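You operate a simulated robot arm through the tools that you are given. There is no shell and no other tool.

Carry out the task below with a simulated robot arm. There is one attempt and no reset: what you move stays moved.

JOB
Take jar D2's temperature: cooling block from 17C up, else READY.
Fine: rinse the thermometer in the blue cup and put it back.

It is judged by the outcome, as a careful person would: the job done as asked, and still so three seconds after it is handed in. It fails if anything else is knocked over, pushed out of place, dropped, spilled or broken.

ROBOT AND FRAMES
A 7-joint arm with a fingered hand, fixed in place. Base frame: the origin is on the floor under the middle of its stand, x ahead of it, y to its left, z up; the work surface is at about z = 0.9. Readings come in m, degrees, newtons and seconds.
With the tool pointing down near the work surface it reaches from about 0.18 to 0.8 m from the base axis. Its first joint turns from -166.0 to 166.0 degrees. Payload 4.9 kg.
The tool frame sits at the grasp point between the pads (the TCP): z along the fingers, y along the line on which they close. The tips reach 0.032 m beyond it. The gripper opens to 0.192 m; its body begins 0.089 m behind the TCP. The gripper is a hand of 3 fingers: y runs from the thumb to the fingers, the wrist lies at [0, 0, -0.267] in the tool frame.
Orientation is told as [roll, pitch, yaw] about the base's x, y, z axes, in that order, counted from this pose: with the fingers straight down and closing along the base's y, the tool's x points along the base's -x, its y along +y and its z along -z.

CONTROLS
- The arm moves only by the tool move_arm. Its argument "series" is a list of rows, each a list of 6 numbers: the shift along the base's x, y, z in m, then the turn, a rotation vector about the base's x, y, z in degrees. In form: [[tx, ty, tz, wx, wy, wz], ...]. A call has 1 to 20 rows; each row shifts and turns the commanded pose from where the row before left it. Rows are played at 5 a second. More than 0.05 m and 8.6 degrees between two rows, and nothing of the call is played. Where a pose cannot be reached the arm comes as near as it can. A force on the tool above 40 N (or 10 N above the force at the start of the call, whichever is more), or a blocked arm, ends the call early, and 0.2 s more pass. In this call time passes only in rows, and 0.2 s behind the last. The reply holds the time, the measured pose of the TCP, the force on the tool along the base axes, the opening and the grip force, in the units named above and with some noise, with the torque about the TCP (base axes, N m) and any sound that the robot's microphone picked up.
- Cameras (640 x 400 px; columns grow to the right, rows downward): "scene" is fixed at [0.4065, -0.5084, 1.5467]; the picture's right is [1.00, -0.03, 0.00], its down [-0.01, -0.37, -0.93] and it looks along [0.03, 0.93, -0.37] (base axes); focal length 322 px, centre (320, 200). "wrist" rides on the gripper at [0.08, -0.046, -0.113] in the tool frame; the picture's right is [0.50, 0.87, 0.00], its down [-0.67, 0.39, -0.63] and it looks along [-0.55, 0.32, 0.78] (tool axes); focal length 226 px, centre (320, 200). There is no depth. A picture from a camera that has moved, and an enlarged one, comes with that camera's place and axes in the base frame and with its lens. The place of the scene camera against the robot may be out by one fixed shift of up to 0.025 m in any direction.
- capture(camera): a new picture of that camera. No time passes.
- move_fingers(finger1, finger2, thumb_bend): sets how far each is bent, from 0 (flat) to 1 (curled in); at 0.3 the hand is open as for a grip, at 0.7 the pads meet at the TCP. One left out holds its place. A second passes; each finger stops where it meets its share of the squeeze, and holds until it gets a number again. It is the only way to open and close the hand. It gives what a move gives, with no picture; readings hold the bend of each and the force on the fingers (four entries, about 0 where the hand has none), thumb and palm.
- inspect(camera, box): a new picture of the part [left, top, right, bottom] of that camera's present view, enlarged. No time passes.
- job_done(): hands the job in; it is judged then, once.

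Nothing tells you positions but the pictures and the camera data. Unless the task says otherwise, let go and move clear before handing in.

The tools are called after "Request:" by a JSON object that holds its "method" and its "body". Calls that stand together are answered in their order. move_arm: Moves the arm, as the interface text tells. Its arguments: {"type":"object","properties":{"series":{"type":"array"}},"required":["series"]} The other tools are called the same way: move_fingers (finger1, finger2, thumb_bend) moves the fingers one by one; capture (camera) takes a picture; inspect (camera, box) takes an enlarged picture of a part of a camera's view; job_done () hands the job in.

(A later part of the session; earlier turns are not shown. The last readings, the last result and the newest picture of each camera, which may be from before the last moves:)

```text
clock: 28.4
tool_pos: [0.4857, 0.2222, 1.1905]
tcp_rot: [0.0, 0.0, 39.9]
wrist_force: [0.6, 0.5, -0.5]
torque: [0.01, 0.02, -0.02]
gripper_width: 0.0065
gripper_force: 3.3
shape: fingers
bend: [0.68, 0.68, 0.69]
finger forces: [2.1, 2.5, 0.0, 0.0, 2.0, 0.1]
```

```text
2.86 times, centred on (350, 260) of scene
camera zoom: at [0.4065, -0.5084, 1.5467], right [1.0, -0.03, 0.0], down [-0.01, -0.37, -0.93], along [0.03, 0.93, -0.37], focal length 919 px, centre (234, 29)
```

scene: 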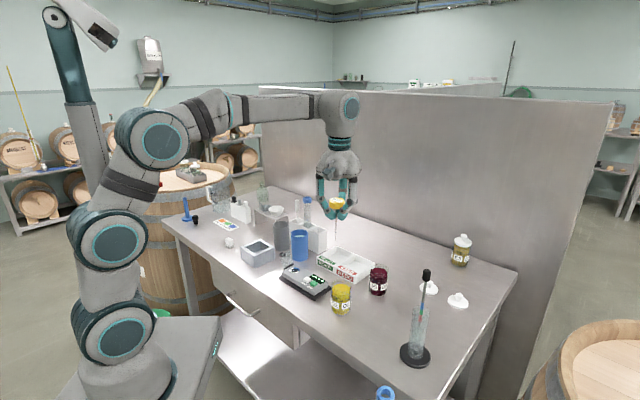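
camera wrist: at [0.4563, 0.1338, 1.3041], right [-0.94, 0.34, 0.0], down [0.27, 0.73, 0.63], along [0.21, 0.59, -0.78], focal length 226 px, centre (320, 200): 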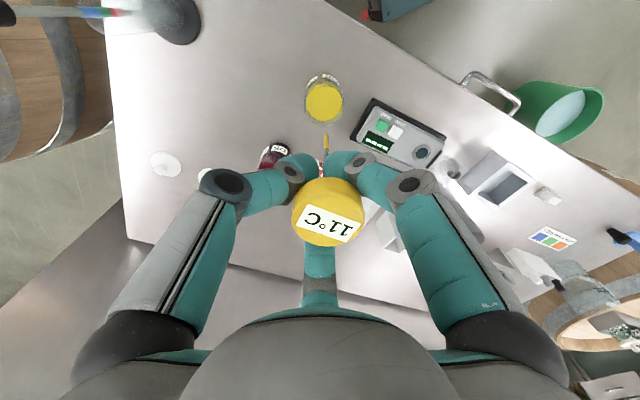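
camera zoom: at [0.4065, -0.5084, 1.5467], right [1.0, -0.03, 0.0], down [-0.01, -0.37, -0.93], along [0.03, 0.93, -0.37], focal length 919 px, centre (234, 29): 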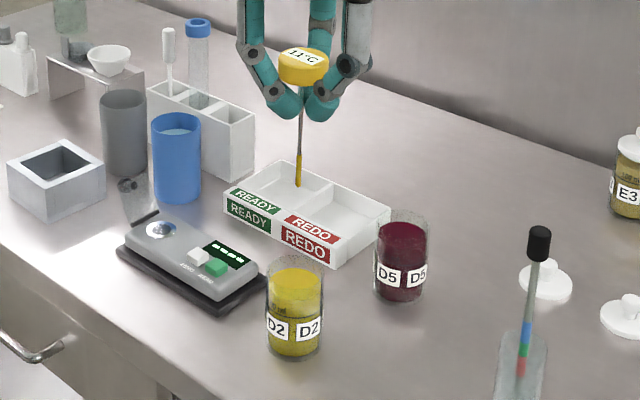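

The dipped end of the stem is coated yellow over about 3.5 cm, so it needs rinsing at least that deep. I'll travel to above the blue cup, turning the hand so no finger points at the vial.

Request:
{"method": "move_arm", "body": {"series": [[-0.01, 0.02, 0.005, 0, 0, -5], [-0.0165, 0.0345, 0, 0, 0, -5], [-0.0175, 0.036, 0, 0, 0, -5], [-0.0175, 0.0365, 0, 0, 0, -5], [-0.0175, 0.0365, 0, 0, 0, -5], [-0.0175, 0.0365, 0, 0, 0, -5], [-0.0175, 0.0365, 0, 0, 0, -5], [-0.0175, 0.0365, 0, 0, 0, -5]]}}

Request:
{"method": "capture", "body": {"camera": "wrist"}}

Request:
{"method": "inspect", "body": {"camera": "wrist", "box": [240, 60, 400, 180]}}

Request:
{"method": "inspect", "body": {"camera": "scene", "box": [230, 150, 390, 270]}}

```text
clock: 30.2
tool_pos: [0.3527, 0.4955, 1.1958]
tcp_rot: [0.1, -0.1, -0.2]
wrist_force: [0.0, 0.1, 0.2]
torque: [0.02, 0.01, -0.02]
gripper_width: 0.0063
gripper_force: 3.5
shape: fingers
bend: [0.68, 0.68, 0.69]
finger forces: [2.1, 2.6, 0.1, 0.1, 1.9, 0.1]
```

```text
taken
camera wrist: at [0.2745, 0.448, 1.3092], right [-0.5, 0.87, 0.0], down [0.67, 0.38, 0.63], along [0.55, 0.32, -0.77], focal length 226 px, centre (320, 200)
```

wrist: 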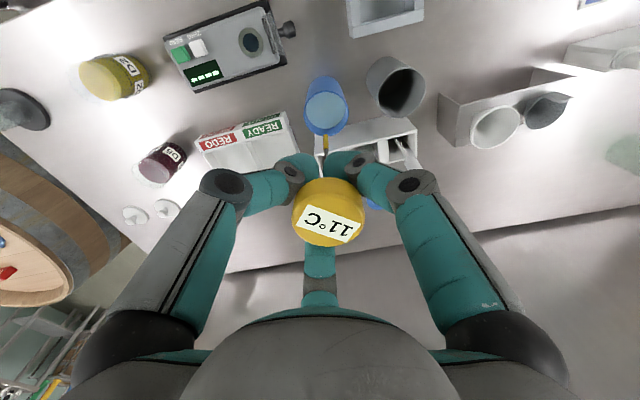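

```text
3.33 times, centred on (320, 120) of wrist
camera zoom: at [0.2745, 0.448, 1.3092], right [-0.5, 0.87, 0.0], down [0.67, 0.38, 0.63], along [0.55, 0.32, -0.77], focal length 754 px, centre (320, 467)
```

zoom: 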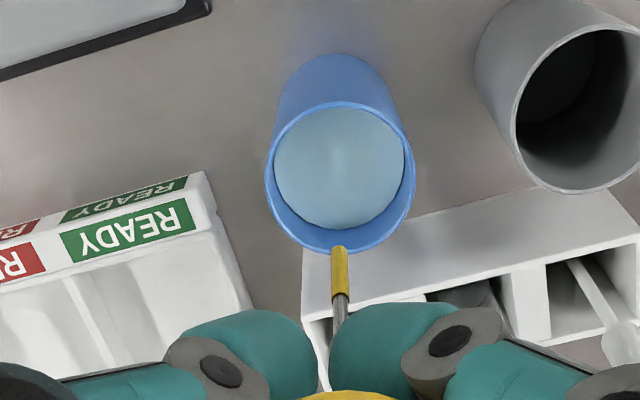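

```text
3.33 times, centred on (310, 210) of scene
camera zoom: at [0.4065, -0.5084, 1.5467], right [1.0, -0.03, 0.0], down [-0.01, -0.37, -0.93], along [0.03, 0.93, -0.37], focal length 1073 px, centre (353, 167)
```

zoom: 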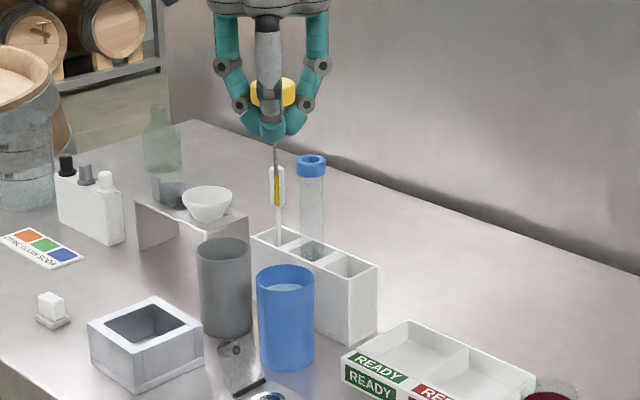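

The cup's rim centre works out to (0.361, 0.5075, 0.992) and the probe tip is about 5 mm off that. I'll correct, lower partway, and verify before immersing.

Request:
{"method": "move_arm", "body": {"series": [[0.005, 0.005, -0.01, 0, 0, 0], [0, 0, -0.025, 0, 0, 0], [0, 0, -0.025, 0, 0, 0], [0, 0, -0.02, 0, 0, 0]]}}

Request:
{"method": "inspect", "body": {"camera": "wrist", "box": [240, 60, 400, 180]}}

Request:
{"method": "inspect", "body": {"camera": "scene", "box": [230, 150, 390, 270]}}

```text
clock: 31.2
tool_pos: [0.3608, 0.499, 1.1174]
tcp_rot: [0.1, 0.0, -0.1]
wrist_force: [-0.9, -0.9, -0.1]
torque: [-0.01, 0.01, 0.0]
gripper_width: 0.0063
gripper_force: 3.0
shape: fingers
bend: [0.68, 0.68, 0.69]
finger forces: [2.0, 2.5, 0.0, 0.0, 2.0, 0.0]
```

```text
3.33 times, centred on (320, 120) of wrist
camera zoom: at [0.2813, 0.4518, 1.2292], right [-0.5, 0.87, 0.0], down [0.67, 0.39, 0.63], along [0.55, 0.32, -0.78], focal length 754 px, centre (320, 467)
```

zoom: 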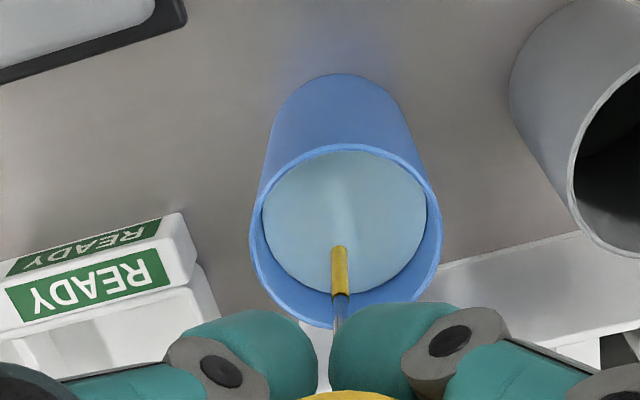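

```text
3.33 times, centred on (310, 210) of scene
camera zoom: at [0.4065, -0.5084, 1.5467], right [1.0, -0.03, 0.0], down [-0.01, -0.37, -0.93], along [0.03, 0.93, -0.37], focal length 1073 px, centre (353, 167)
```

zoom: 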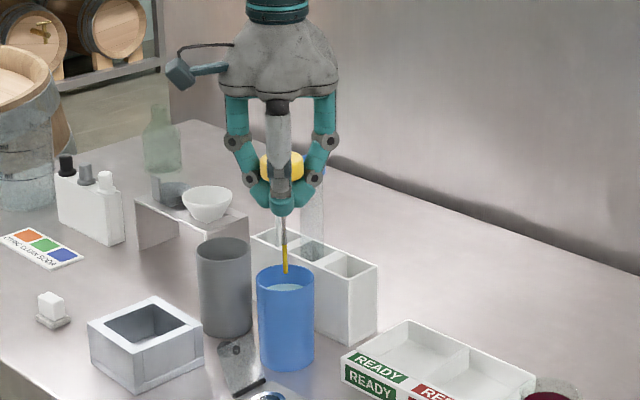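

The tip sits at rim height within about 2 mm of the cup's centre. I'll lower about 7.5 cm into the water, swish gently, and hold.

Request:
{"method": "move_arm", "body": {"series": [[0, 0, -0.02, 0, 0, 0], [0, 0, -0.02, 0, 0, 0], [0, 0, -0.02, 0, 0, 0], [0, 0, -0.015, 0, 0, 0], [0.004, 0, 0, 0, 0, 0], [-0.008, 0, 0, 0, 0, 0], [0.008, 0, 0, 0, 0, 0], [-0.008, 0, 0, 0, 0, 0], [0.004, 0, 0, 0, 0, 0], [0, 0, 0, 0, 0, 0], [0, 0, 0, 0, 0, 0], [0, 0, 0, 0, 0, 0], [0, 0, 0, 0, 0, 0], [0, 0, 0, 0, 0, 0]]}}

Request:
{"method": "capture", "body": {"camera": "wrist"}}

Request:
{"method": "inspect", "body": {"camera": "scene", "box": [230, 150, 390, 270]}}

```text
clock: 34.2
tool_pos: [0.3602, 0.498, 1.041]
tcp_rot: [0.1, 0.0, -0.1]
wrist_force: [0.3, 0.1, 0.4]
torque: [0.02, -0.04, -0.01]
gripper_width: 0.0062
gripper_force: 3.5
shape: fingers
bend: [0.68, 0.68, 0.69]
finger forces: [2.1, 2.5, 0.0, 0.1, 1.9, 0.1]
```

```text
taken
camera wrist: at [0.281, 0.4518, 1.1547], right [-0.5, 0.87, 0.0], down [0.67, 0.39, 0.63], along [0.55, 0.32, -0.78], focal length 226 px, centre (320, 200)
```

wrist: 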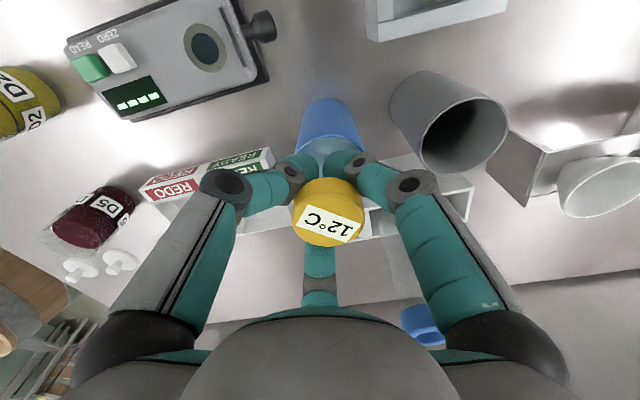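

```text
3.33 times, centred on (310, 210) of scene
camera zoom: at [0.4065, -0.5084, 1.5467], right [1.0, -0.03, 0.0], down [-0.01, -0.37, -0.93], along [0.03, 0.93, -0.37], focal length 1073 px, centre (353, 167)
```

zoom: 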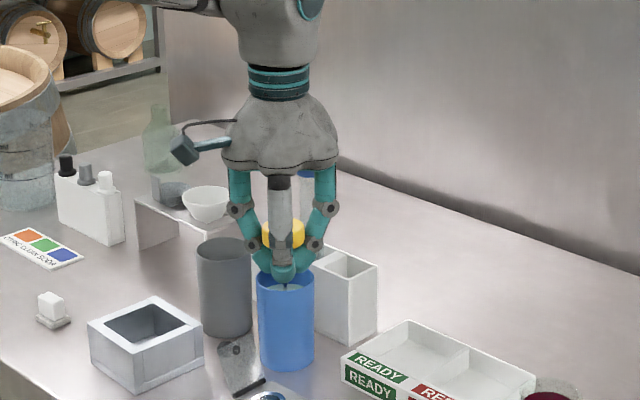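

The probe is in the water (reading now drifts to 12 °C). I'll raise it, let it drip over the cup, and check that it is clean.

Request:
{"method": "move_arm", "body": {"series": [[0, 0, 0.02, 0, 0, 0], [0, 0, 0.02, 0, 0, 0], [0, 0, 0.015, 0, 0, 0], [0, 0, 0.0, 0, 0, 0], [0, 0, 0.0, 0, 0, 0], [0, 0, 0.0, 0, 0, 0], [0, 0, 0.0, 0, 0, 0], [0, 0, 0.0, 0, 0, 0], [0, 0, 0.025, 0, 0, 0], [0, 0, 0.03, 0, 0, 0], [0, 0, 0.03, 0, 0, 0], [0, 0, 0.02, 0, 0, 0]]}}

Request:
{"method": "inspect", "body": {"camera": "wrist", "box": [240, 60, 400, 180]}}

Request:
{"method": "inspect", "body": {"camera": "scene", "box": [230, 150, 390, 270]}}

```text
clock: 36.8
tool_pos: [0.3597, 0.4993, 1.2026]
tcp_rot: [0.0, 0.1, -0.1]
wrist_force: [-0.2, 0.3, 0.5]
torque: [0.0, 0.02, 0.0]
gripper_width: 0.0064
gripper_force: 3.3
shape: fingers
bend: [0.68, 0.68, 0.69]
finger forces: [2.0, 2.6, 0.0, 0.1, 1.9, 0.0]
```

```text
3.33 times, centred on (320, 120) of wrist
camera zoom: at [0.2803, 0.4519, 1.3149], right [-0.5, 0.87, 0.0], down [0.67, 0.39, 0.63], along [0.55, 0.32, -0.78], focal length 754 px, centre (320, 467)
```

zoom: 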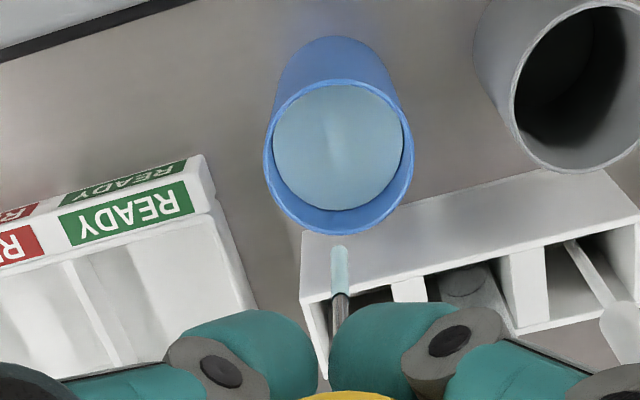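

```text
3.33 times, centred on (310, 210) of scene
camera zoom: at [0.4065, -0.5084, 1.5467], right [1.0, -0.03, 0.0], down [-0.01, -0.37, -0.93], along [0.03, 0.93, -0.37], focal length 1073 px, centre (353, 167)
```

zoom: 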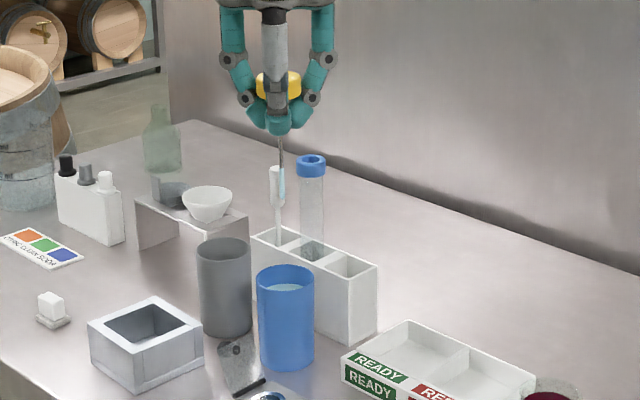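

The yellow coating is gone, with only clean water film on the probe. I'll return to the exact pose above the rack slot (yaw 40°) and verify alignment before lowering.

Request:
{"method": "move_arm", "body": {"series": [[0.012, 0.011, 0, 0, 0, 8], [0.0145, 0.0128, 0, 0, 0, 8], [0.0145, 0.0128, 0, 0, 0, 8], [0.0145, 0.0128, 0, 0, 0, 8], [0.0145, 0.0128, 0, 0, 0, 8], [0, 0, -0.015, 0, 0, 0]]}}

Request:
{"method": "capture", "body": {"camera": "wrist"}}

Request:
{"method": "inspect", "body": {"camera": "wrist", "box": [260, 60, 420, 180]}}

Request:
{"method": "inspect", "body": {"camera": "scene", "box": [250, 150, 370, 240]}}

```text
clock: 38.2
tool_pos: [0.4271, 0.5567, 1.1851]
tcp_rot: [0.1, 0.0, 40.0]
wrist_force: [0.2, 0.6, 0.1]
torque: [-0.01, 0.01, -0.02]
gripper_width: 0.0062
gripper_force: 3.5
shape: fingers
bend: [0.68, 0.68, 0.69]
finger forces: [2.1, 2.4, 0.0, 0.0, 1.8, 0.2]
out of reach, approached as far as the arm can: row 5
```

```text
taken
camera wrist: at [0.3973, 0.4695, 1.2974], right [-0.94, 0.34, 0.0], down [0.27, 0.73, 0.63], along [0.21, 0.59, -0.78], focal length 226 px, centre (320, 200)
```

wrist: 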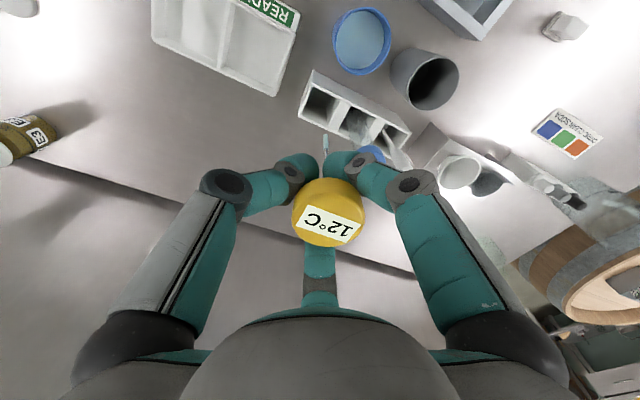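

```text
3.33 times, centred on (340, 120) of wrist
camera zoom: at [0.3973, 0.4695, 1.2974], right [-0.94, 0.34, 0.0], down [0.27, 0.73, 0.63], along [0.21, 0.59, -0.78], focal length 754 px, centre (253, 467)
```

zoom: 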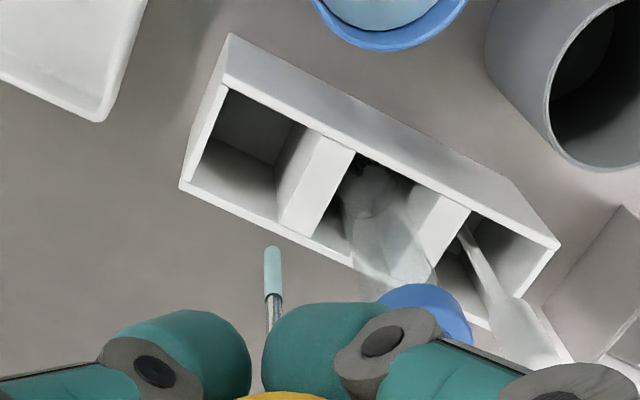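

```text
4.44 times, centred on (310, 195) of scene
camera zoom: at [0.4065, -0.5084, 1.5467], right [1.0, -0.03, 0.0], down [-0.01, -0.37, -0.93], along [0.03, 0.93, -0.37], focal length 1430 px, centre (364, 222)
```

zoom: 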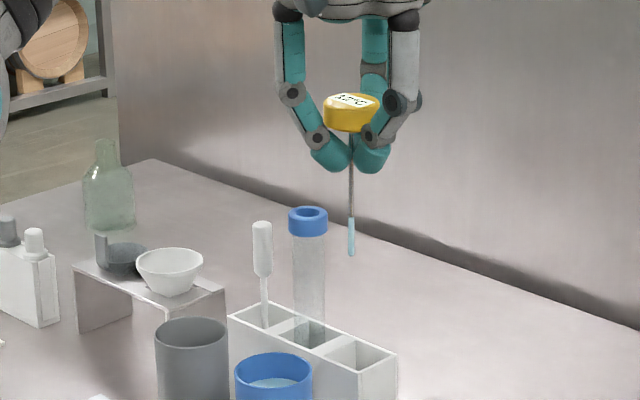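

The arm hit its reach limit up high, so the pose is a few mm short; lower down it reaches. I'll lower until the tip is just above the rack's top and compare tip and slot directly in the image.

Request:
{"method": "move_arm", "body": {"series": [[0.002, -0.0015, -0.02, 0, 0, 0], [0.002, -0.0015, -0.025, 0, 0, 0], [0, 0, -0.025, 0, 0, 0]]}}

Request:
{"method": "inspect", "body": {"camera": "wrist", "box": [260, 80, 420, 180]}}

Request:
{"method": "inspect", "body": {"camera": "scene", "box": [250, 160, 370, 250]}}

```text
clock: 39.0
tool_pos: [0.4324, 0.5543, 1.1157]
tcp_rot: [0.1, -0.1, 39.9]
wrist_force: [-0.2, -0.6, -0.6]
torque: [-0.01, -0.02, -0.01]
gripper_width: 0.0063
gripper_force: 3.5
shape: fingers
bend: [0.69, 0.68, 0.69]
finger forces: [2.1, 2.5, 0.0, 0.0, 1.8, 0.1]
```

```text
4.00 times, centred on (340, 130) of wrist
camera zoom: at [0.4017, 0.4662, 1.2284], right [-0.94, 0.34, 0.0], down [0.27, 0.73, 0.63], along [0.22, 0.6, -0.77], focal length 904 px, centre (240, 480)
```

zoom: 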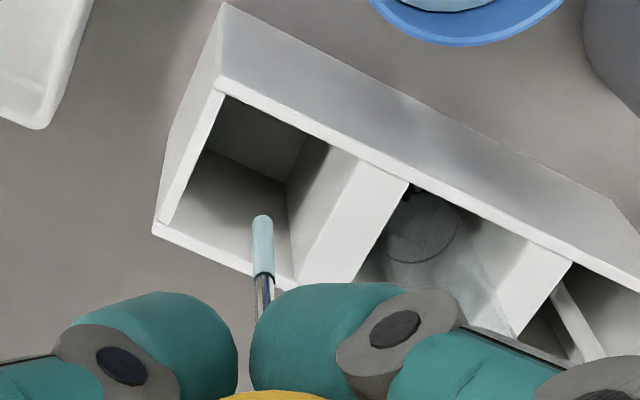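

```text
4.44 times, centred on (310, 205) of scene
camera zoom: at [0.4065, -0.5084, 1.5467], right [1.0, -0.03, 0.0], down [-0.01, -0.37, -0.93], along [0.03, 0.93, -0.37], focal length 1430 px, centre (364, 178)
```

zoom: 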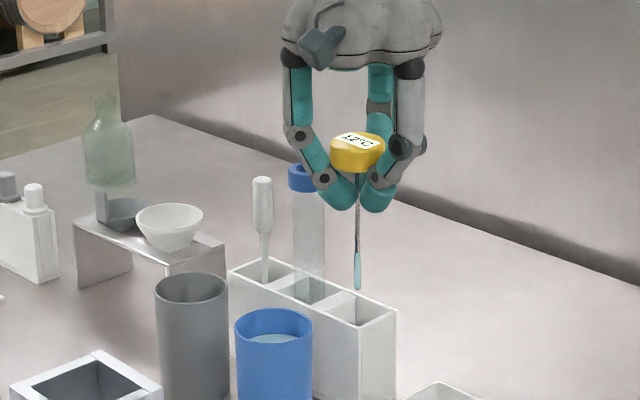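

The tip is centred over the slot once projected down (slot is about 40 mm square). I'll lower it into the slot to z ≈ 1.03.

Request:
{"method": "move_arm", "body": {"series": [[0, 0, -0.02, 0, 0, 0], [0, 0, -0.02, 0, 0, 0], [0, 0, -0.02, 0, 0, 0], [0, 0, -0.015, 0, 0, 0], [0, 0, -0.008, 0, 0, 0]]}}

Request:
{"method": "capture", "body": {"camera": "wrist"}}

Request:
{"method": "inspect", "body": {"camera": "scene", "box": [260, 160, 380, 250]}}

```text
clock: 40.2
tool_pos: [0.4314, 0.5536, 1.0319]
tcp_rot: [0.1, -0.1, 40.0]
wrist_force: [-0.1, -0.4, 0.7]
torque: [0.04, -0.03, 0.02]
gripper_width: 0.0062
gripper_force: 3.4
shape: fingers
bend: [0.69, 0.68, 0.69]
finger forces: [1.9, 2.4, 0.1, 0.0, 1.6, 0.0]
```

```text
taken
camera wrist: at [0.4007, 0.4663, 1.1441], right [-0.94, 0.34, 0.0], down [0.27, 0.73, 0.63], along [0.22, 0.59, -0.77], focal length 226 px, centre (320, 200)
```

wrist: 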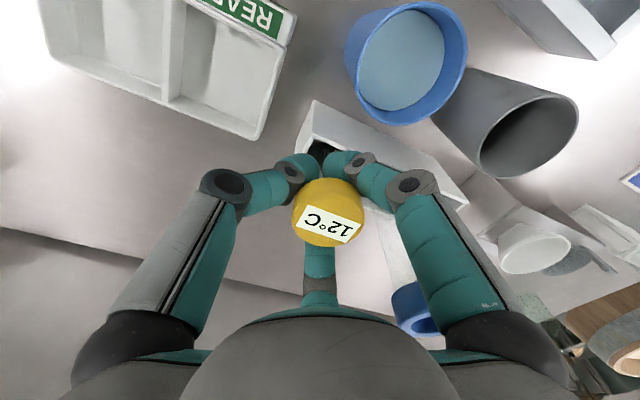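

```text
4.44 times, centred on (320, 205) of scene
camera zoom: at [0.4065, -0.5084, 1.5467], right [1.0, -0.03, 0.0], down [-0.01, -0.37, -0.93], along [0.03, 0.93, -0.37], focal length 1430 px, centre (320, 178)
```

zoom: 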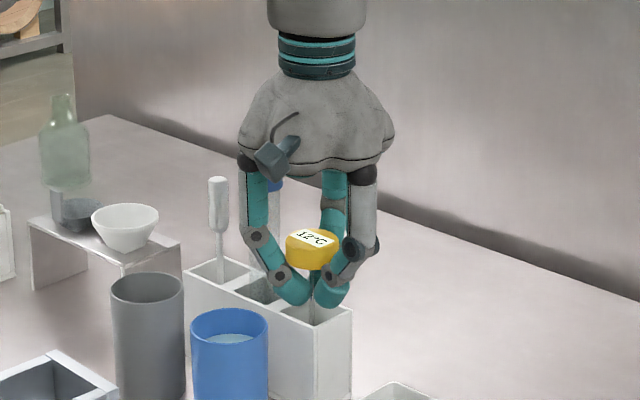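

Now nearly at floor depth. I'll lower a few more mm in small steps and watch the force for contact.

Request:
{"method": "move_arm", "body": {"series": [[0, 0.002, -0.003, 0, 0, 0], [0, 0, -0.003, 0, 0, 0], [0, 0, 0, 0, 0, 0]]}}

Request:
{"method": "inspect", "body": {"camera": "scene", "box": [290, 195, 350, 245]}}

```text
clock: 41.0
tool_pos: [0.4318, 0.5565, 1.0249]
tcp_rot: [0.1, 0.0, 40.0]
wrist_force: [0.9, 0.1, -0.3]
torque: [0.02, 0.03, 0.01]
gripper_width: 0.0063
gripper_force: 2.8
shape: fingers
bend: [0.69, 0.68, 0.69]
finger forces: [2.0, 2.4, 0.1, 0.0, 1.7, 0.0]
```

```text
8.00 times, centred on (320, 220) of scene
camera zoom: at [0.4065, -0.5084, 1.5467], right [1.0, -0.03, 0.0], down [-0.01, -0.37, -0.93], along [0.03, 0.93, -0.37], focal length 2574 px, centre (320, 40)
```

zoom: 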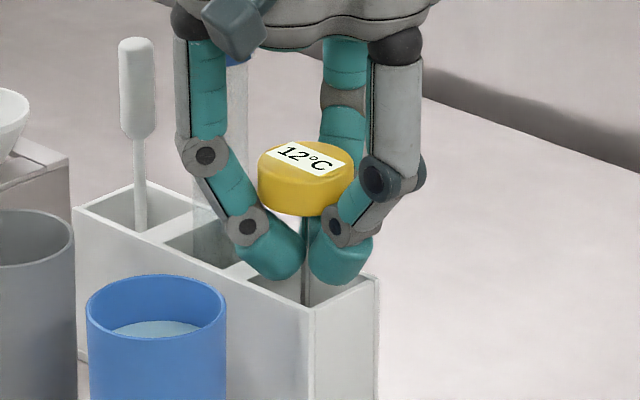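

No contact yet. I'll go 3 mm further, still above the rack's top edge.

Request:
{"method": "move_arm", "body": {"series": [[0, 0, -0.0015, 0, 0, 0], [0, 0, -0.0015, 0, 0, 0], [0, 0, 0, 0, 0, 0]]}}

Request:
{"method": "inspect", "body": {"camera": "wrist", "box": [240, 130, 420, 270]}}

```text
clock: 41.8
tool_pos: [0.4308, 0.5554, 1.0231]
tcp_rot: [0.1, 0.1, 39.9]
wrist_force: [-0.3, 0.1, -0.1]
torque: [-0.03, 0.0, 0.02]
gripper_width: 0.0061
gripper_force: 3.1
shape: fingers
bend: [0.69, 0.68, 0.69]
finger forces: [1.9, 2.5, 0.1, 0.0, 1.6, 0.1]
```

```text
2.86 times, centred on (330, 200) of wrist
camera zoom: at [0.4006, 0.4684, 1.1351], right [-0.94, 0.34, 0.0], down [0.27, 0.73, 0.63], along [0.22, 0.59, -0.78], focal length 646 px, centre (291, 200)
```

zoom: 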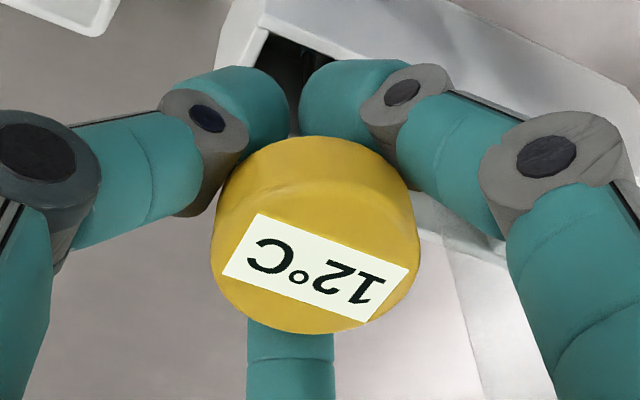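

Ready to release. I'll open slightly first, so the probe settles on the slot floor while still caged by the fingers.

Request:
{"method": "move_fingers", "body": {"finger1": 0.65, "finger2": 0.65, "thumb_bend": 0.65}}

Request:
{"method": "inspect", "body": {"camera": "scene", "box": [290, 195, 350, 245]}}

Request:
{"method": "inspect", "body": {"camera": "wrist", "box": [240, 130, 420, 270]}}

```text
clock: 42.8
tool_pos: [0.432, 0.555, 1.0221]
tcp_rot: [0.1, 0.1, 39.9]
wrist_force: [-0.6, 0.0, 1.0]
torque: [-0.02, 0.0, 0.0]
gripper_width: 0.0212
gripper_force: 0.0
shape: fingers
bend: [0.65, 0.65, 0.65]
finger forces: [0.0, 0.0, 0.1, 0.0, 0.0, 0.1]
```

```text
8.00 times, centred on (320, 220) of scene
camera zoom: at [0.4065, -0.5084, 1.5467], right [1.0, -0.03, 0.0], down [-0.01, -0.37, -0.93], along [0.03, 0.93, -0.37], focal length 2574 px, centre (320, 40)
```

zoom: 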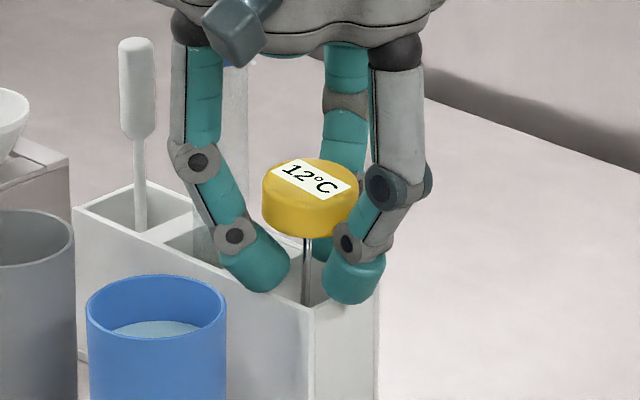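

```text
2.86 times, centred on (330, 200) of wrist
camera zoom: at [0.4006, 0.4684, 1.1352], right [-0.94, 0.34, 0.0], down [0.27, 0.73, 0.63], along [0.22, 0.59, -0.78], focal length 646 px, centre (291, 200)
```

zoom: 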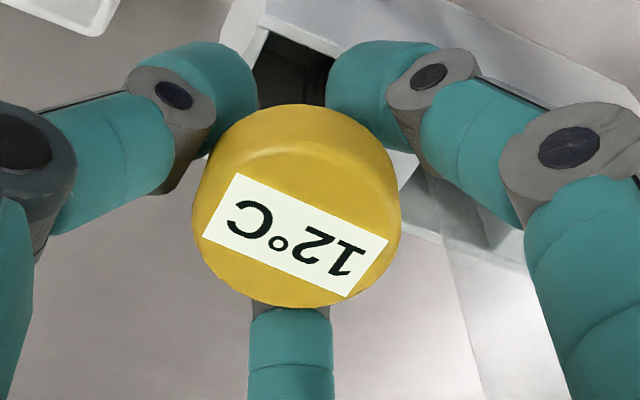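

The thermometer settled onto the slot floor and stands upright. I'll open a bit more in steps.

Request:
{"method": "move_fingers", "body": {"finger1": 0.6, "finger2": 0.6, "thumb_bend": 0.6}}

Request:
{"method": "inspect", "body": {"camera": "scene", "box": [290, 195, 350, 245]}}

Request:
{"method": "inspect", "body": {"camera": "wrist", "box": [240, 130, 420, 270]}}

```text
clock: 43.8
tool_pos: [0.4311, 0.5572, 1.0242]
tcp_rot: [0.1, -0.2, 40.0]
wrist_force: [0.0, -0.5, 10.1]
torque: [-0.05, 0.39, -0.02]
gripper_width: 0.0396
gripper_force: 5.3
shape: fingers
bend: [0.61, 0.6, 0.6]
finger forces: [10.3, 0.0, 0.0, 0.0, 0.2, 0.0]
```

```text
8.00 times, centred on (320, 220) of scene
camera zoom: at [0.4065, -0.5084, 1.5467], right [1.0, -0.03, 0.0], down [-0.01, -0.37, -0.93], along [0.03, 0.93, -0.37], focal length 2574 px, centre (320, 40)
```

zoom: 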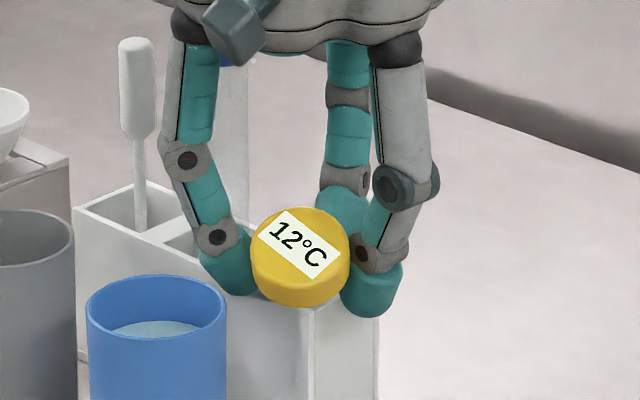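

```text
2.86 times, centred on (330, 200) of wrist
camera zoom: at [0.4006, 0.4684, 1.136], right [-0.94, 0.34, 0.0], down [0.27, 0.73, 0.63], along [0.22, 0.6, -0.77], focal length 646 px, centre (291, 200)
```

zoom: 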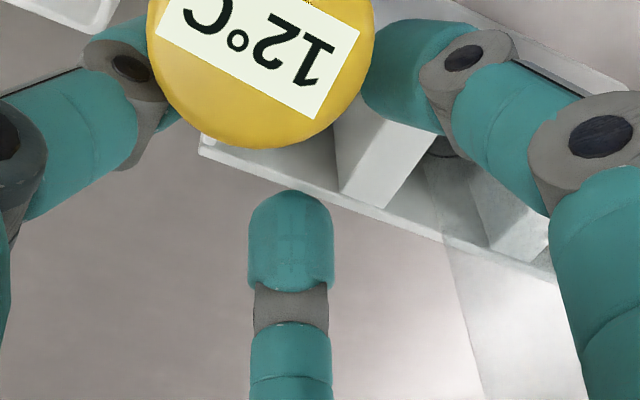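

The probe tipped toward the front and one finger touched the rack's top edge (about 10 N downward). I'll raise a few mm to relieve that contact, then look.

Request:
{"method": "move_arm", "body": {"series": [[0, 0, 0.003, 0, 0, 0], [0, 0, 0.004, 0, 0, 0], [0, 0, 0, 0, 0, 0]]}}

Request:
{"method": "capture", "body": {"camera": "wrist"}}

Request:
{"method": "inspect", "body": {"camera": "scene", "box": [270, 185, 350, 250]}}

```text
clock: 44.6
tool_pos: [0.4327, 0.5567, 1.0291]
tcp_rot: [0.1, 0.2, 39.9]
wrist_force: [0.4, 0.2, 0.2]
torque: [0.01, 0.01, -0.02]
gripper_width: 0.0416
gripper_force: 0.1
shape: fingers
bend: [0.6, 0.6, 0.6]
finger forces: [0.0, 0.0, 0.1, 0.0, 0.0, 0.0]
```

```text
taken
camera wrist: at [0.4008, 0.4684, 1.1417], right [-0.94, 0.34, 0.0], down [0.27, 0.73, 0.63], along [0.21, 0.59, -0.78], focal length 226 px, centre (320, 200)
```

wrist: 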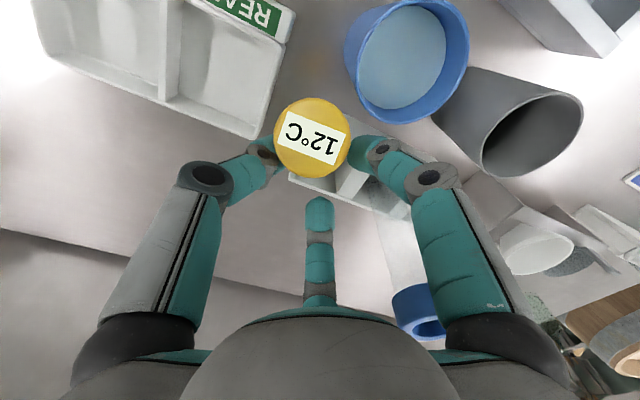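

```text
6.15 times, centred on (310, 218) of scene
camera zoom: at [0.4065, -0.5084, 1.5467], right [1.0, -0.03, 0.0], down [-0.01, -0.37, -0.93], along [0.03, 0.93, -0.37], focal length 1980 px, centre (382, 92)
```

zoom: 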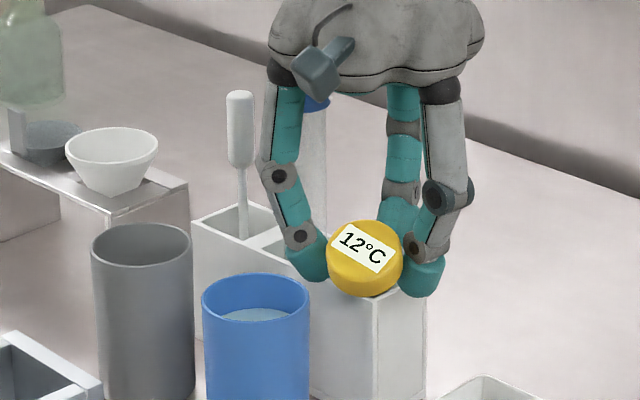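

The thermometer is in its slot but leaning forward about 20°, and I want it to stand better than that. First I'll open the fingers clear of the head and rise to look.

Request:
{"method": "move_fingers", "body": {"finger1": 0.5, "finger2": 0.5, "thumb_bend": 0.5}}

Request:
{"method": "capture", "body": {"camera": "wrist"}}

Request:
{"method": "inspect", "body": {"camera": "scene", "box": [270, 185, 350, 250]}}

```text
clock: 45.6
tool_pos: [0.4313, 0.5564, 1.0298]
tcp_rot: [0.1, 0.0, 39.9]
wrist_force: [-0.5, 0.1, -0.3]
torque: [-0.01, -0.02, -0.01]
gripper_width: 0.0838
gripper_force: 0.0
shape: fingers
bend: [0.5, 0.5, 0.5]
finger forces: [0.0, 0.1, 0.0, 0.1, 0.1, 0.0]
```

```text
taken
camera wrist: at [0.4008, 0.4684, 1.1421], right [-0.94, 0.34, 0.0], down [0.27, 0.73, 0.63], along [0.22, 0.59, -0.78], focal length 226 px, centre (320, 200)
```

wrist: 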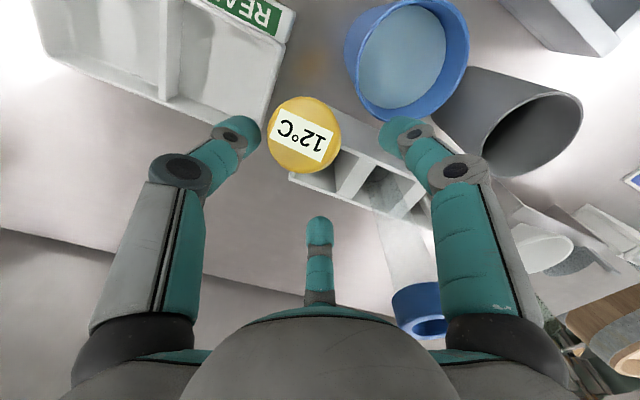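

```text
6.15 times, centred on (310, 218) of scene
camera zoom: at [0.4065, -0.5084, 1.5467], right [1.0, -0.03, 0.0], down [-0.01, -0.37, -0.93], along [0.03, 0.93, -0.37], focal length 1980 px, centre (382, 92)
```

zoom: 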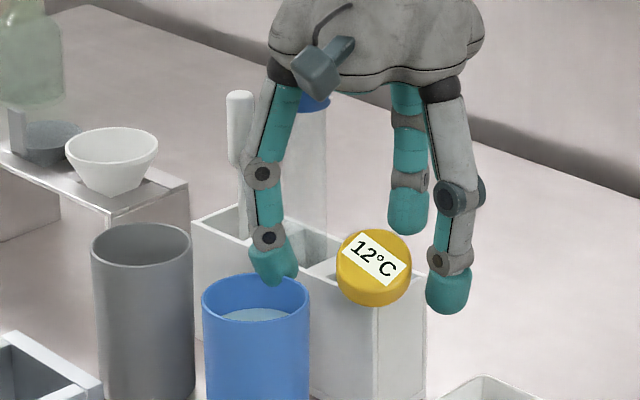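

The head is free of the fingers. I'll rise straight up to z ≈ 1.10 and measure the lean.

Request:
{"method": "move_arm", "body": {"series": [[0, 0, 0.02, 0, 0, 0], [0, 0, 0.025, 0, 0, 0], [0, 0, 0.025, 0, 0, 0]]}}

Request:
{"method": "capture", "body": {"camera": "wrist"}}

Request:
{"method": "inspect", "body": {"camera": "wrist", "box": [250, 50, 430, 180]}}

Request:
{"method": "inspect", "body": {"camera": "scene", "box": [270, 185, 350, 250]}}

```text
clock: 46.4
tool_pos: [0.4316, 0.5558, 1.1007]
tcp_rot: [0.0, 0.2, 40.0]
wrist_force: [-0.4, 0.1, -1.1]
torque: [0.02, 0.05, 0.02]
gripper_width: 0.0837
gripper_force: 0.1
shape: fingers
bend: [0.5, 0.5, 0.5]
finger forces: [0.0, 0.1, 0.1, 0.0, 0.0, 0.1]
```

```text
taken
camera wrist: at [0.4006, 0.4687, 1.2121], right [-0.94, 0.34, 0.0], down [0.27, 0.73, 0.63], along [0.21, 0.59, -0.78], focal length 226 px, centre (320, 200)
```

wrist: 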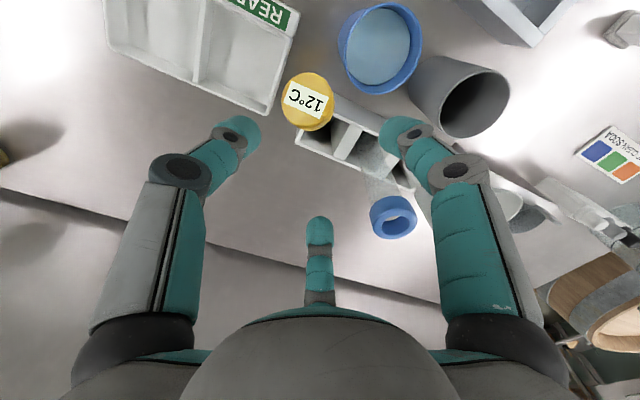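

```text
3.08 times, centred on (340, 115) of wrist
camera zoom: at [0.4006, 0.4687, 1.2121], right [-0.94, 0.34, 0.0], down [0.27, 0.73, 0.63], along [0.21, 0.59, -0.78], focal length 696 px, centre (258, 462)
```

zoom: 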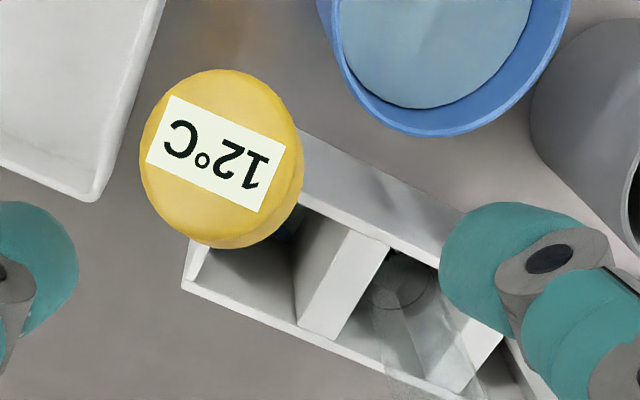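

```text
6.15 times, centred on (310, 218) of scene
camera zoom: at [0.4065, -0.5084, 1.5467], right [1.0, -0.03, 0.0], down [-0.01, -0.37, -0.93], along [0.03, 0.93, -0.37], focal length 1980 px, centre (382, 92)
```

zoom: 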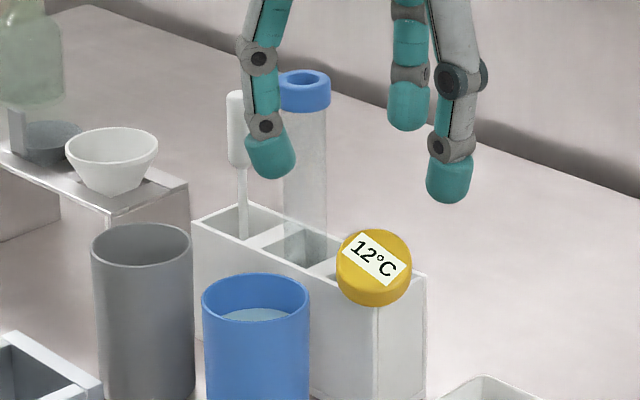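

The head is leaning into the slot's front corner, about 22°, at roughly (0.429, 0.514). I'll recapture it loosely from above, stand it up, re-grip, and release more gently from slightly higher. First I'll move over the head.

Request:
{"method": "move_arm", "body": {"series": [[-0.0015, -0.02, 0, 0, 0, 0], [-0.0015, -0.02, 0, 0, 0, 0], [0, 0, -0.02, 0, 0, 0]]}}

Request:
{"method": "capture", "body": {"camera": "wrist"}}

Request:
{"method": "inspect", "body": {"camera": "wrist", "box": [230, 80, 410, 200]}}

Request:
{"method": "inspect", "body": {"camera": "scene", "box": [260, 160, 360, 250]}}

```text
clock: 47.2
tool_pos: [0.4284, 0.5146, 1.0791]
tcp_rot: [0.1, 0.1, 40.1]
wrist_force: [-0.1, 0.8, -0.2]
torque: [-0.01, 0.05, 0.03]
gripper_width: 0.0836
gripper_force: 0.0
shape: fingers
bend: [0.5, 0.5, 0.5]
finger forces: [0.1, 0.0, 0.0, 0.1, 0.0, 0.0]
```

```text
taken
camera wrist: at [0.3975, 0.428, 1.1922], right [-0.94, 0.34, 0.0], down [0.27, 0.73, 0.63], along [0.22, 0.59, -0.77], focal length 226 px, centre (320, 200)
```

wrist: 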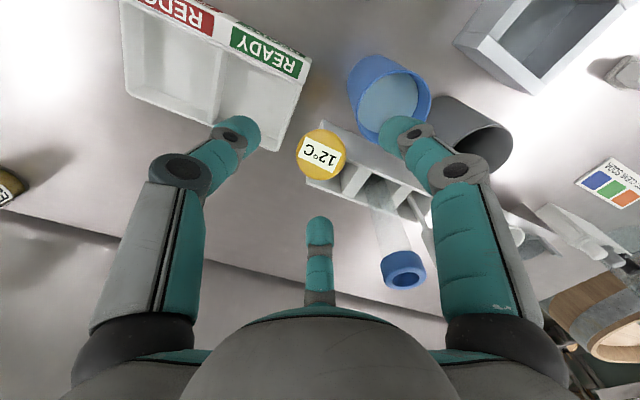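

```text
3.33 times, centred on (320, 140) of wrist
camera zoom: at [0.3975, 0.428, 1.1922], right [-0.94, 0.34, 0.0], down [0.27, 0.73, 0.63], along [0.22, 0.59, -0.77], focal length 754 px, centre (320, 400)
```

zoom: 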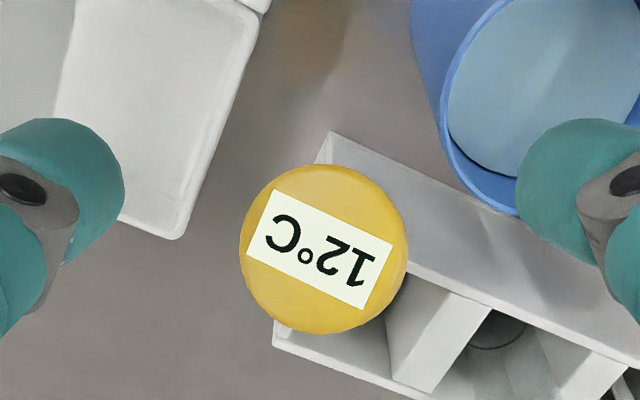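

```text
4.44 times, centred on (310, 205) of scene
camera zoom: at [0.4065, -0.5084, 1.5467], right [1.0, -0.03, 0.0], down [-0.01, -0.37, -0.93], along [0.03, 0.93, -0.37], focal length 1430 px, centre (364, 178)
```

zoom: 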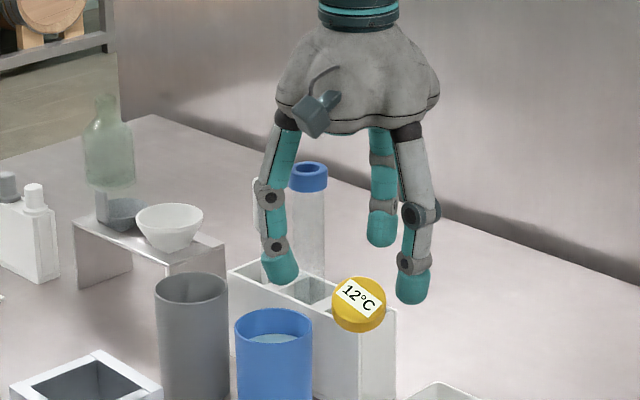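

The head is centred under the hand. I'll lower to z ≈ 1.037 so the fingers surround it, with tips above the cup rim.

Request:
{"method": "move_arm", "body": {"series": [[0, 0.001, -0.015, 0, 0, 0], [0, 0, -0.015, 0, 0, 0], [0, 0, -0.012, 0, 0, 0]]}}

Request:
{"method": "capture", "body": {"camera": "wrist"}}

Request:
{"method": "inspect", "body": {"camera": "scene", "box": [260, 160, 360, 250]}}

```text
clock: 48.0
tool_pos: [0.428, 0.5179, 1.037]
tcp_rot: [0.1, -0.1, 40.0]
wrist_force: [-0.1, 0.3, -0.4]
torque: [0.02, 0.02, -0.01]
gripper_width: 0.0839
gripper_force: 0.0
shape: fingers
bend: [0.5, 0.5, 0.5]
finger forces: [0.1, 0.1, 0.0, 0.1, 0.0, 0.0]
```

```text
taken
camera wrist: at [0.3981, 0.4296, 1.1503], right [-0.94, 0.34, 0.0], down [0.27, 0.73, 0.63], along [0.22, 0.59, -0.78], focal length 226 px, centre (320, 200)
```

wrist: 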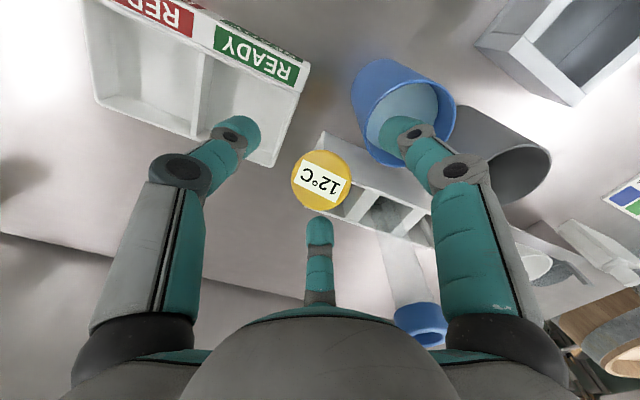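

```text
4.44 times, centred on (310, 205) of scene
camera zoom: at [0.4065, -0.5084, 1.5467], right [1.0, -0.03, 0.0], down [-0.01, -0.37, -0.93], along [0.03, 0.93, -0.37], focal length 1430 px, centre (364, 178)
```

zoom: 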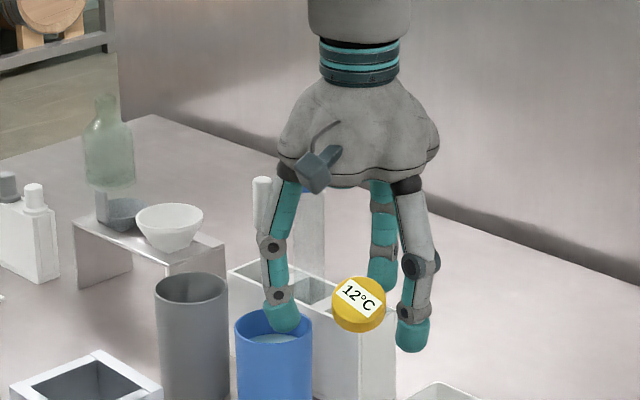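

The fingers surround the head with no contact. I'll close to a loose cage.

Request:
{"method": "move_fingers", "body": {"finger1": 0.57, "finger2": 0.57, "thumb_bend": 0.57}}

Request:
{"method": "capture", "body": {"camera": "wrist"}}

Request:
{"method": "inspect", "body": {"camera": "scene", "box": [260, 160, 360, 250]}}

```text
clock: 49.0
tool_pos: [0.4286, 0.5182, 1.0388]
tcp_rot: [0.2, 0.0, 39.9]
wrist_force: [-0.4, -0.2, 0.2]
torque: [0.0, 0.02, 0.01]
gripper_width: 0.06
gripper_force: 0.0
shape: fingers
bend: [0.55, 0.56, 0.56]
finger forces: [0.5, 0.0, 0.1, 0.0, 0.0, 0.0]
```

```text
taken
camera wrist: at [0.3981, 0.4296, 1.1504], right [-0.94, 0.34, 0.0], down [0.27, 0.73, 0.63], along [0.22, 0.59, -0.78], focal length 226 px, centre (320, 200)
```

wrist: 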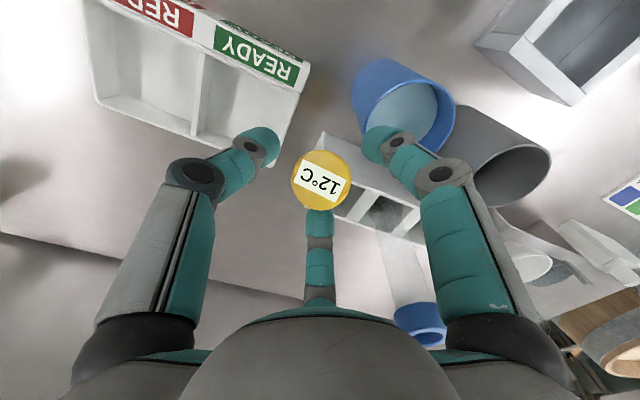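

```text
4.44 times, centred on (310, 205) of scene
camera zoom: at [0.4065, -0.5084, 1.5467], right [1.0, -0.03, 0.0], down [-0.01, -0.37, -0.93], along [0.03, 0.93, -0.37], focal length 1430 px, centre (364, 178)
```

zoom: 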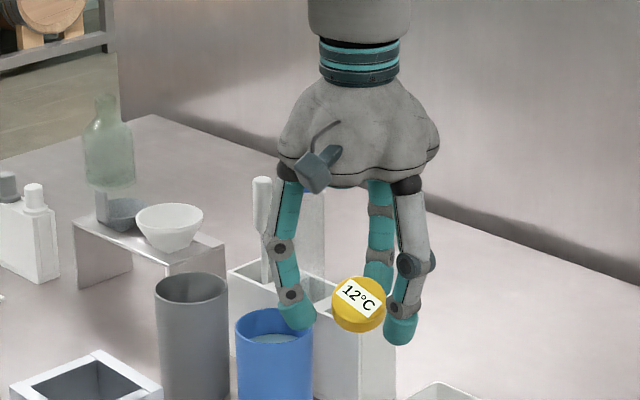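

Finger 1 stopped slightly early with about 0.5 N. I'll check whether it is touching the cup or the head before moving.

Request:
{"method": "inspect", "body": {"camera": "scene", "box": [290, 215, 350, 260]}}

Request:
{"method": "inspect", "body": {"camera": "wrist", "box": [270, 110, 430, 230]}}

```text
8.89 times, centred on (320, 238) of scene
camera zoom: at [0.4065, -0.5084, 1.5467], right [1.0, -0.03, 0.0], down [-0.01, -0.37, -0.93], along [0.03, 0.93, -0.37], focal length 2860 px, centre (320, -133)
```

zoom: 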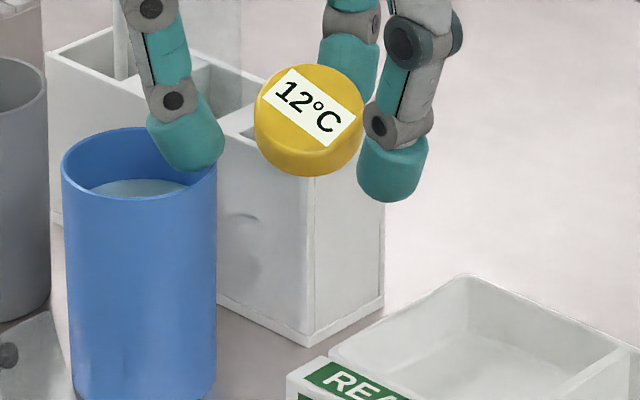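

```text
3.33 times, centred on (350, 170) of wrist
camera zoom: at [0.3981, 0.4296, 1.1504], right [-0.94, 0.34, 0.0], down [0.27, 0.73, 0.63], along [0.22, 0.59, -0.78], focal length 754 px, centre (220, 300)
```

zoom: 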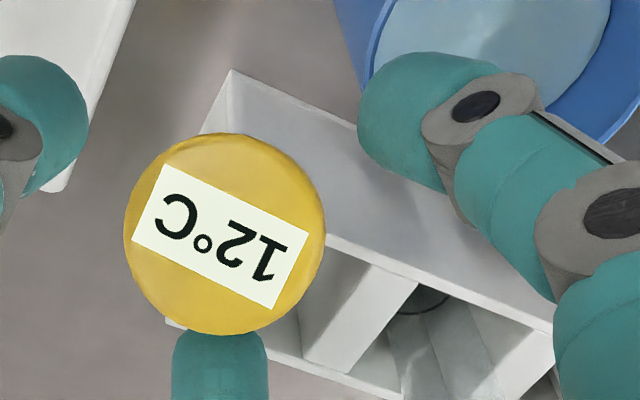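

Finger 1 is right at the cup's rim edge, so I'll raise 8 mm straight up to be clear of it before going further.

Request:
{"method": "move_arm", "body": {"series": [[0, 0, 0.004, 0, 0, 0], [0, 0, 0.004, 0, 0, 0], [0, 0, 0, 0, 0, 0]]}}

Request:
{"method": "inspect", "body": {"camera": "scene", "box": [290, 215, 350, 260]}}

Request:
{"method": "capture", "body": {"camera": "wrist"}}

```text
clock: 49.8
tool_pos: [0.4288, 0.5168, 1.0456]
tcp_rot: [0.2, 0.1, 40.0]
wrist_force: [-0.2, 1.0, 0.3]
torque: [0.02, 0.03, 0.01]
gripper_width: 0.0595
gripper_force: 0.0
shape: fingers
bend: [0.56, 0.56, 0.56]
finger forces: [0.0, 0.1, 0.1, 0.1, 0.0, 0.0]
```

```text
8.89 times, centred on (320, 238) of scene
camera zoom: at [0.4065, -0.5084, 1.5467], right [1.0, -0.03, 0.0], down [-0.01, -0.37, -0.93], along [0.03, 0.93, -0.37], focal length 2860 px, centre (320, -133)
```

zoom: 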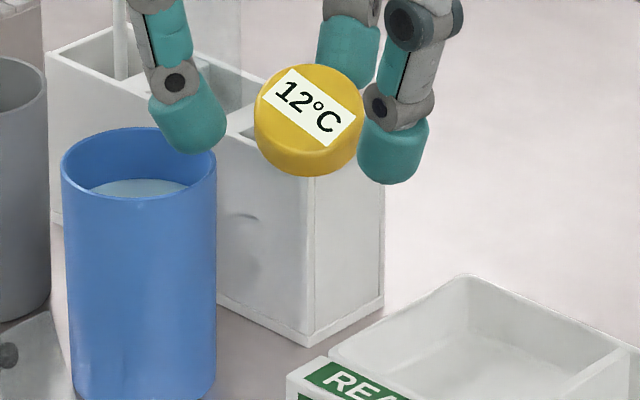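

```text
taken
camera wrist: at [0.3982, 0.4294, 1.1583], right [-0.94, 0.34, 0.0], down [0.27, 0.73, 0.63], along [0.22, 0.59, -0.78], focal length 226 px, centre (320, 200)
```

wrist: 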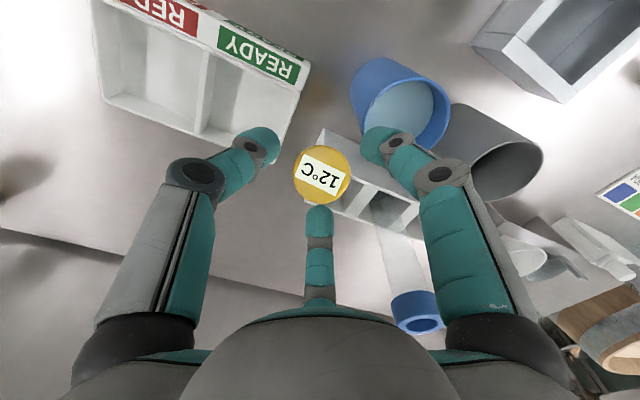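

The cup is unmoved and the hand is clear of it. Now I'll slide the cage toward the slot centre, which brings the thermometer upright.

Request:
{"method": "move_arm", "body": {"series": [[0.001, 0.008, 0, 0, 0, 0], [0.001, 0.008, 0, 0, 0, 0], [0.001, 0.008, 0, 0, 0, 0], [0.001, 0.008, 0, 0, 0, 0], [0.0, 0.006, 0, 0, 0, 0], [0, 0, 0, 0, 0, 0]]}}

Request:
{"method": "inspect", "body": {"camera": "scene", "box": [285, 190, 355, 250]}}

Request:
{"method": "capture", "body": {"camera": "wrist"}}

```text
clock: 51.2
tool_pos: [0.4328, 0.5546, 1.045]
tcp_rot: [0.1, 0.0, 40.0]
wrist_force: [-1.4, -0.8, 0.4]
torque: [0.01, 0.01, 0.01]
gripper_width: 0.0592
gripper_force: 0.0
shape: fingers
bend: [0.56, 0.56, 0.56]
finger forces: [0.0, 0.0, 0.0, 0.0, 0.0, 0.1]
```

```text
6.67 times, centred on (320, 220) of scene
camera zoom: at [0.4065, -0.5084, 1.5467], right [1.0, -0.03, 0.0], down [-0.01, -0.37, -0.93], along [0.03, 0.93, -0.37], focal length 2145 px, centre (320, 67)
```

zoom: 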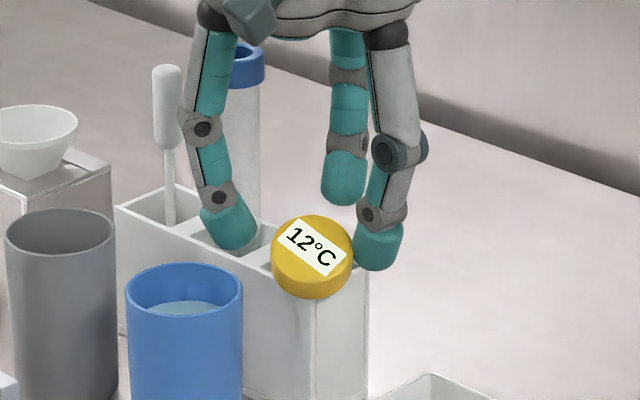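

```text
taken
camera wrist: at [0.4019, 0.4679, 1.1579], right [-0.94, 0.34, 0.0], down [0.27, 0.73, 0.63], along [0.22, 0.59, -0.78], focal length 226 px, centre (320, 200)
```

wrist: 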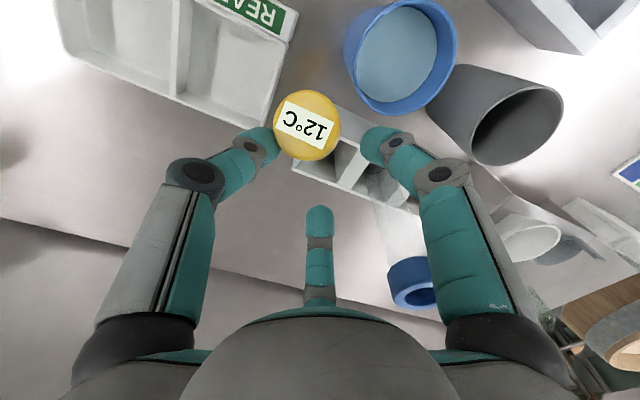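

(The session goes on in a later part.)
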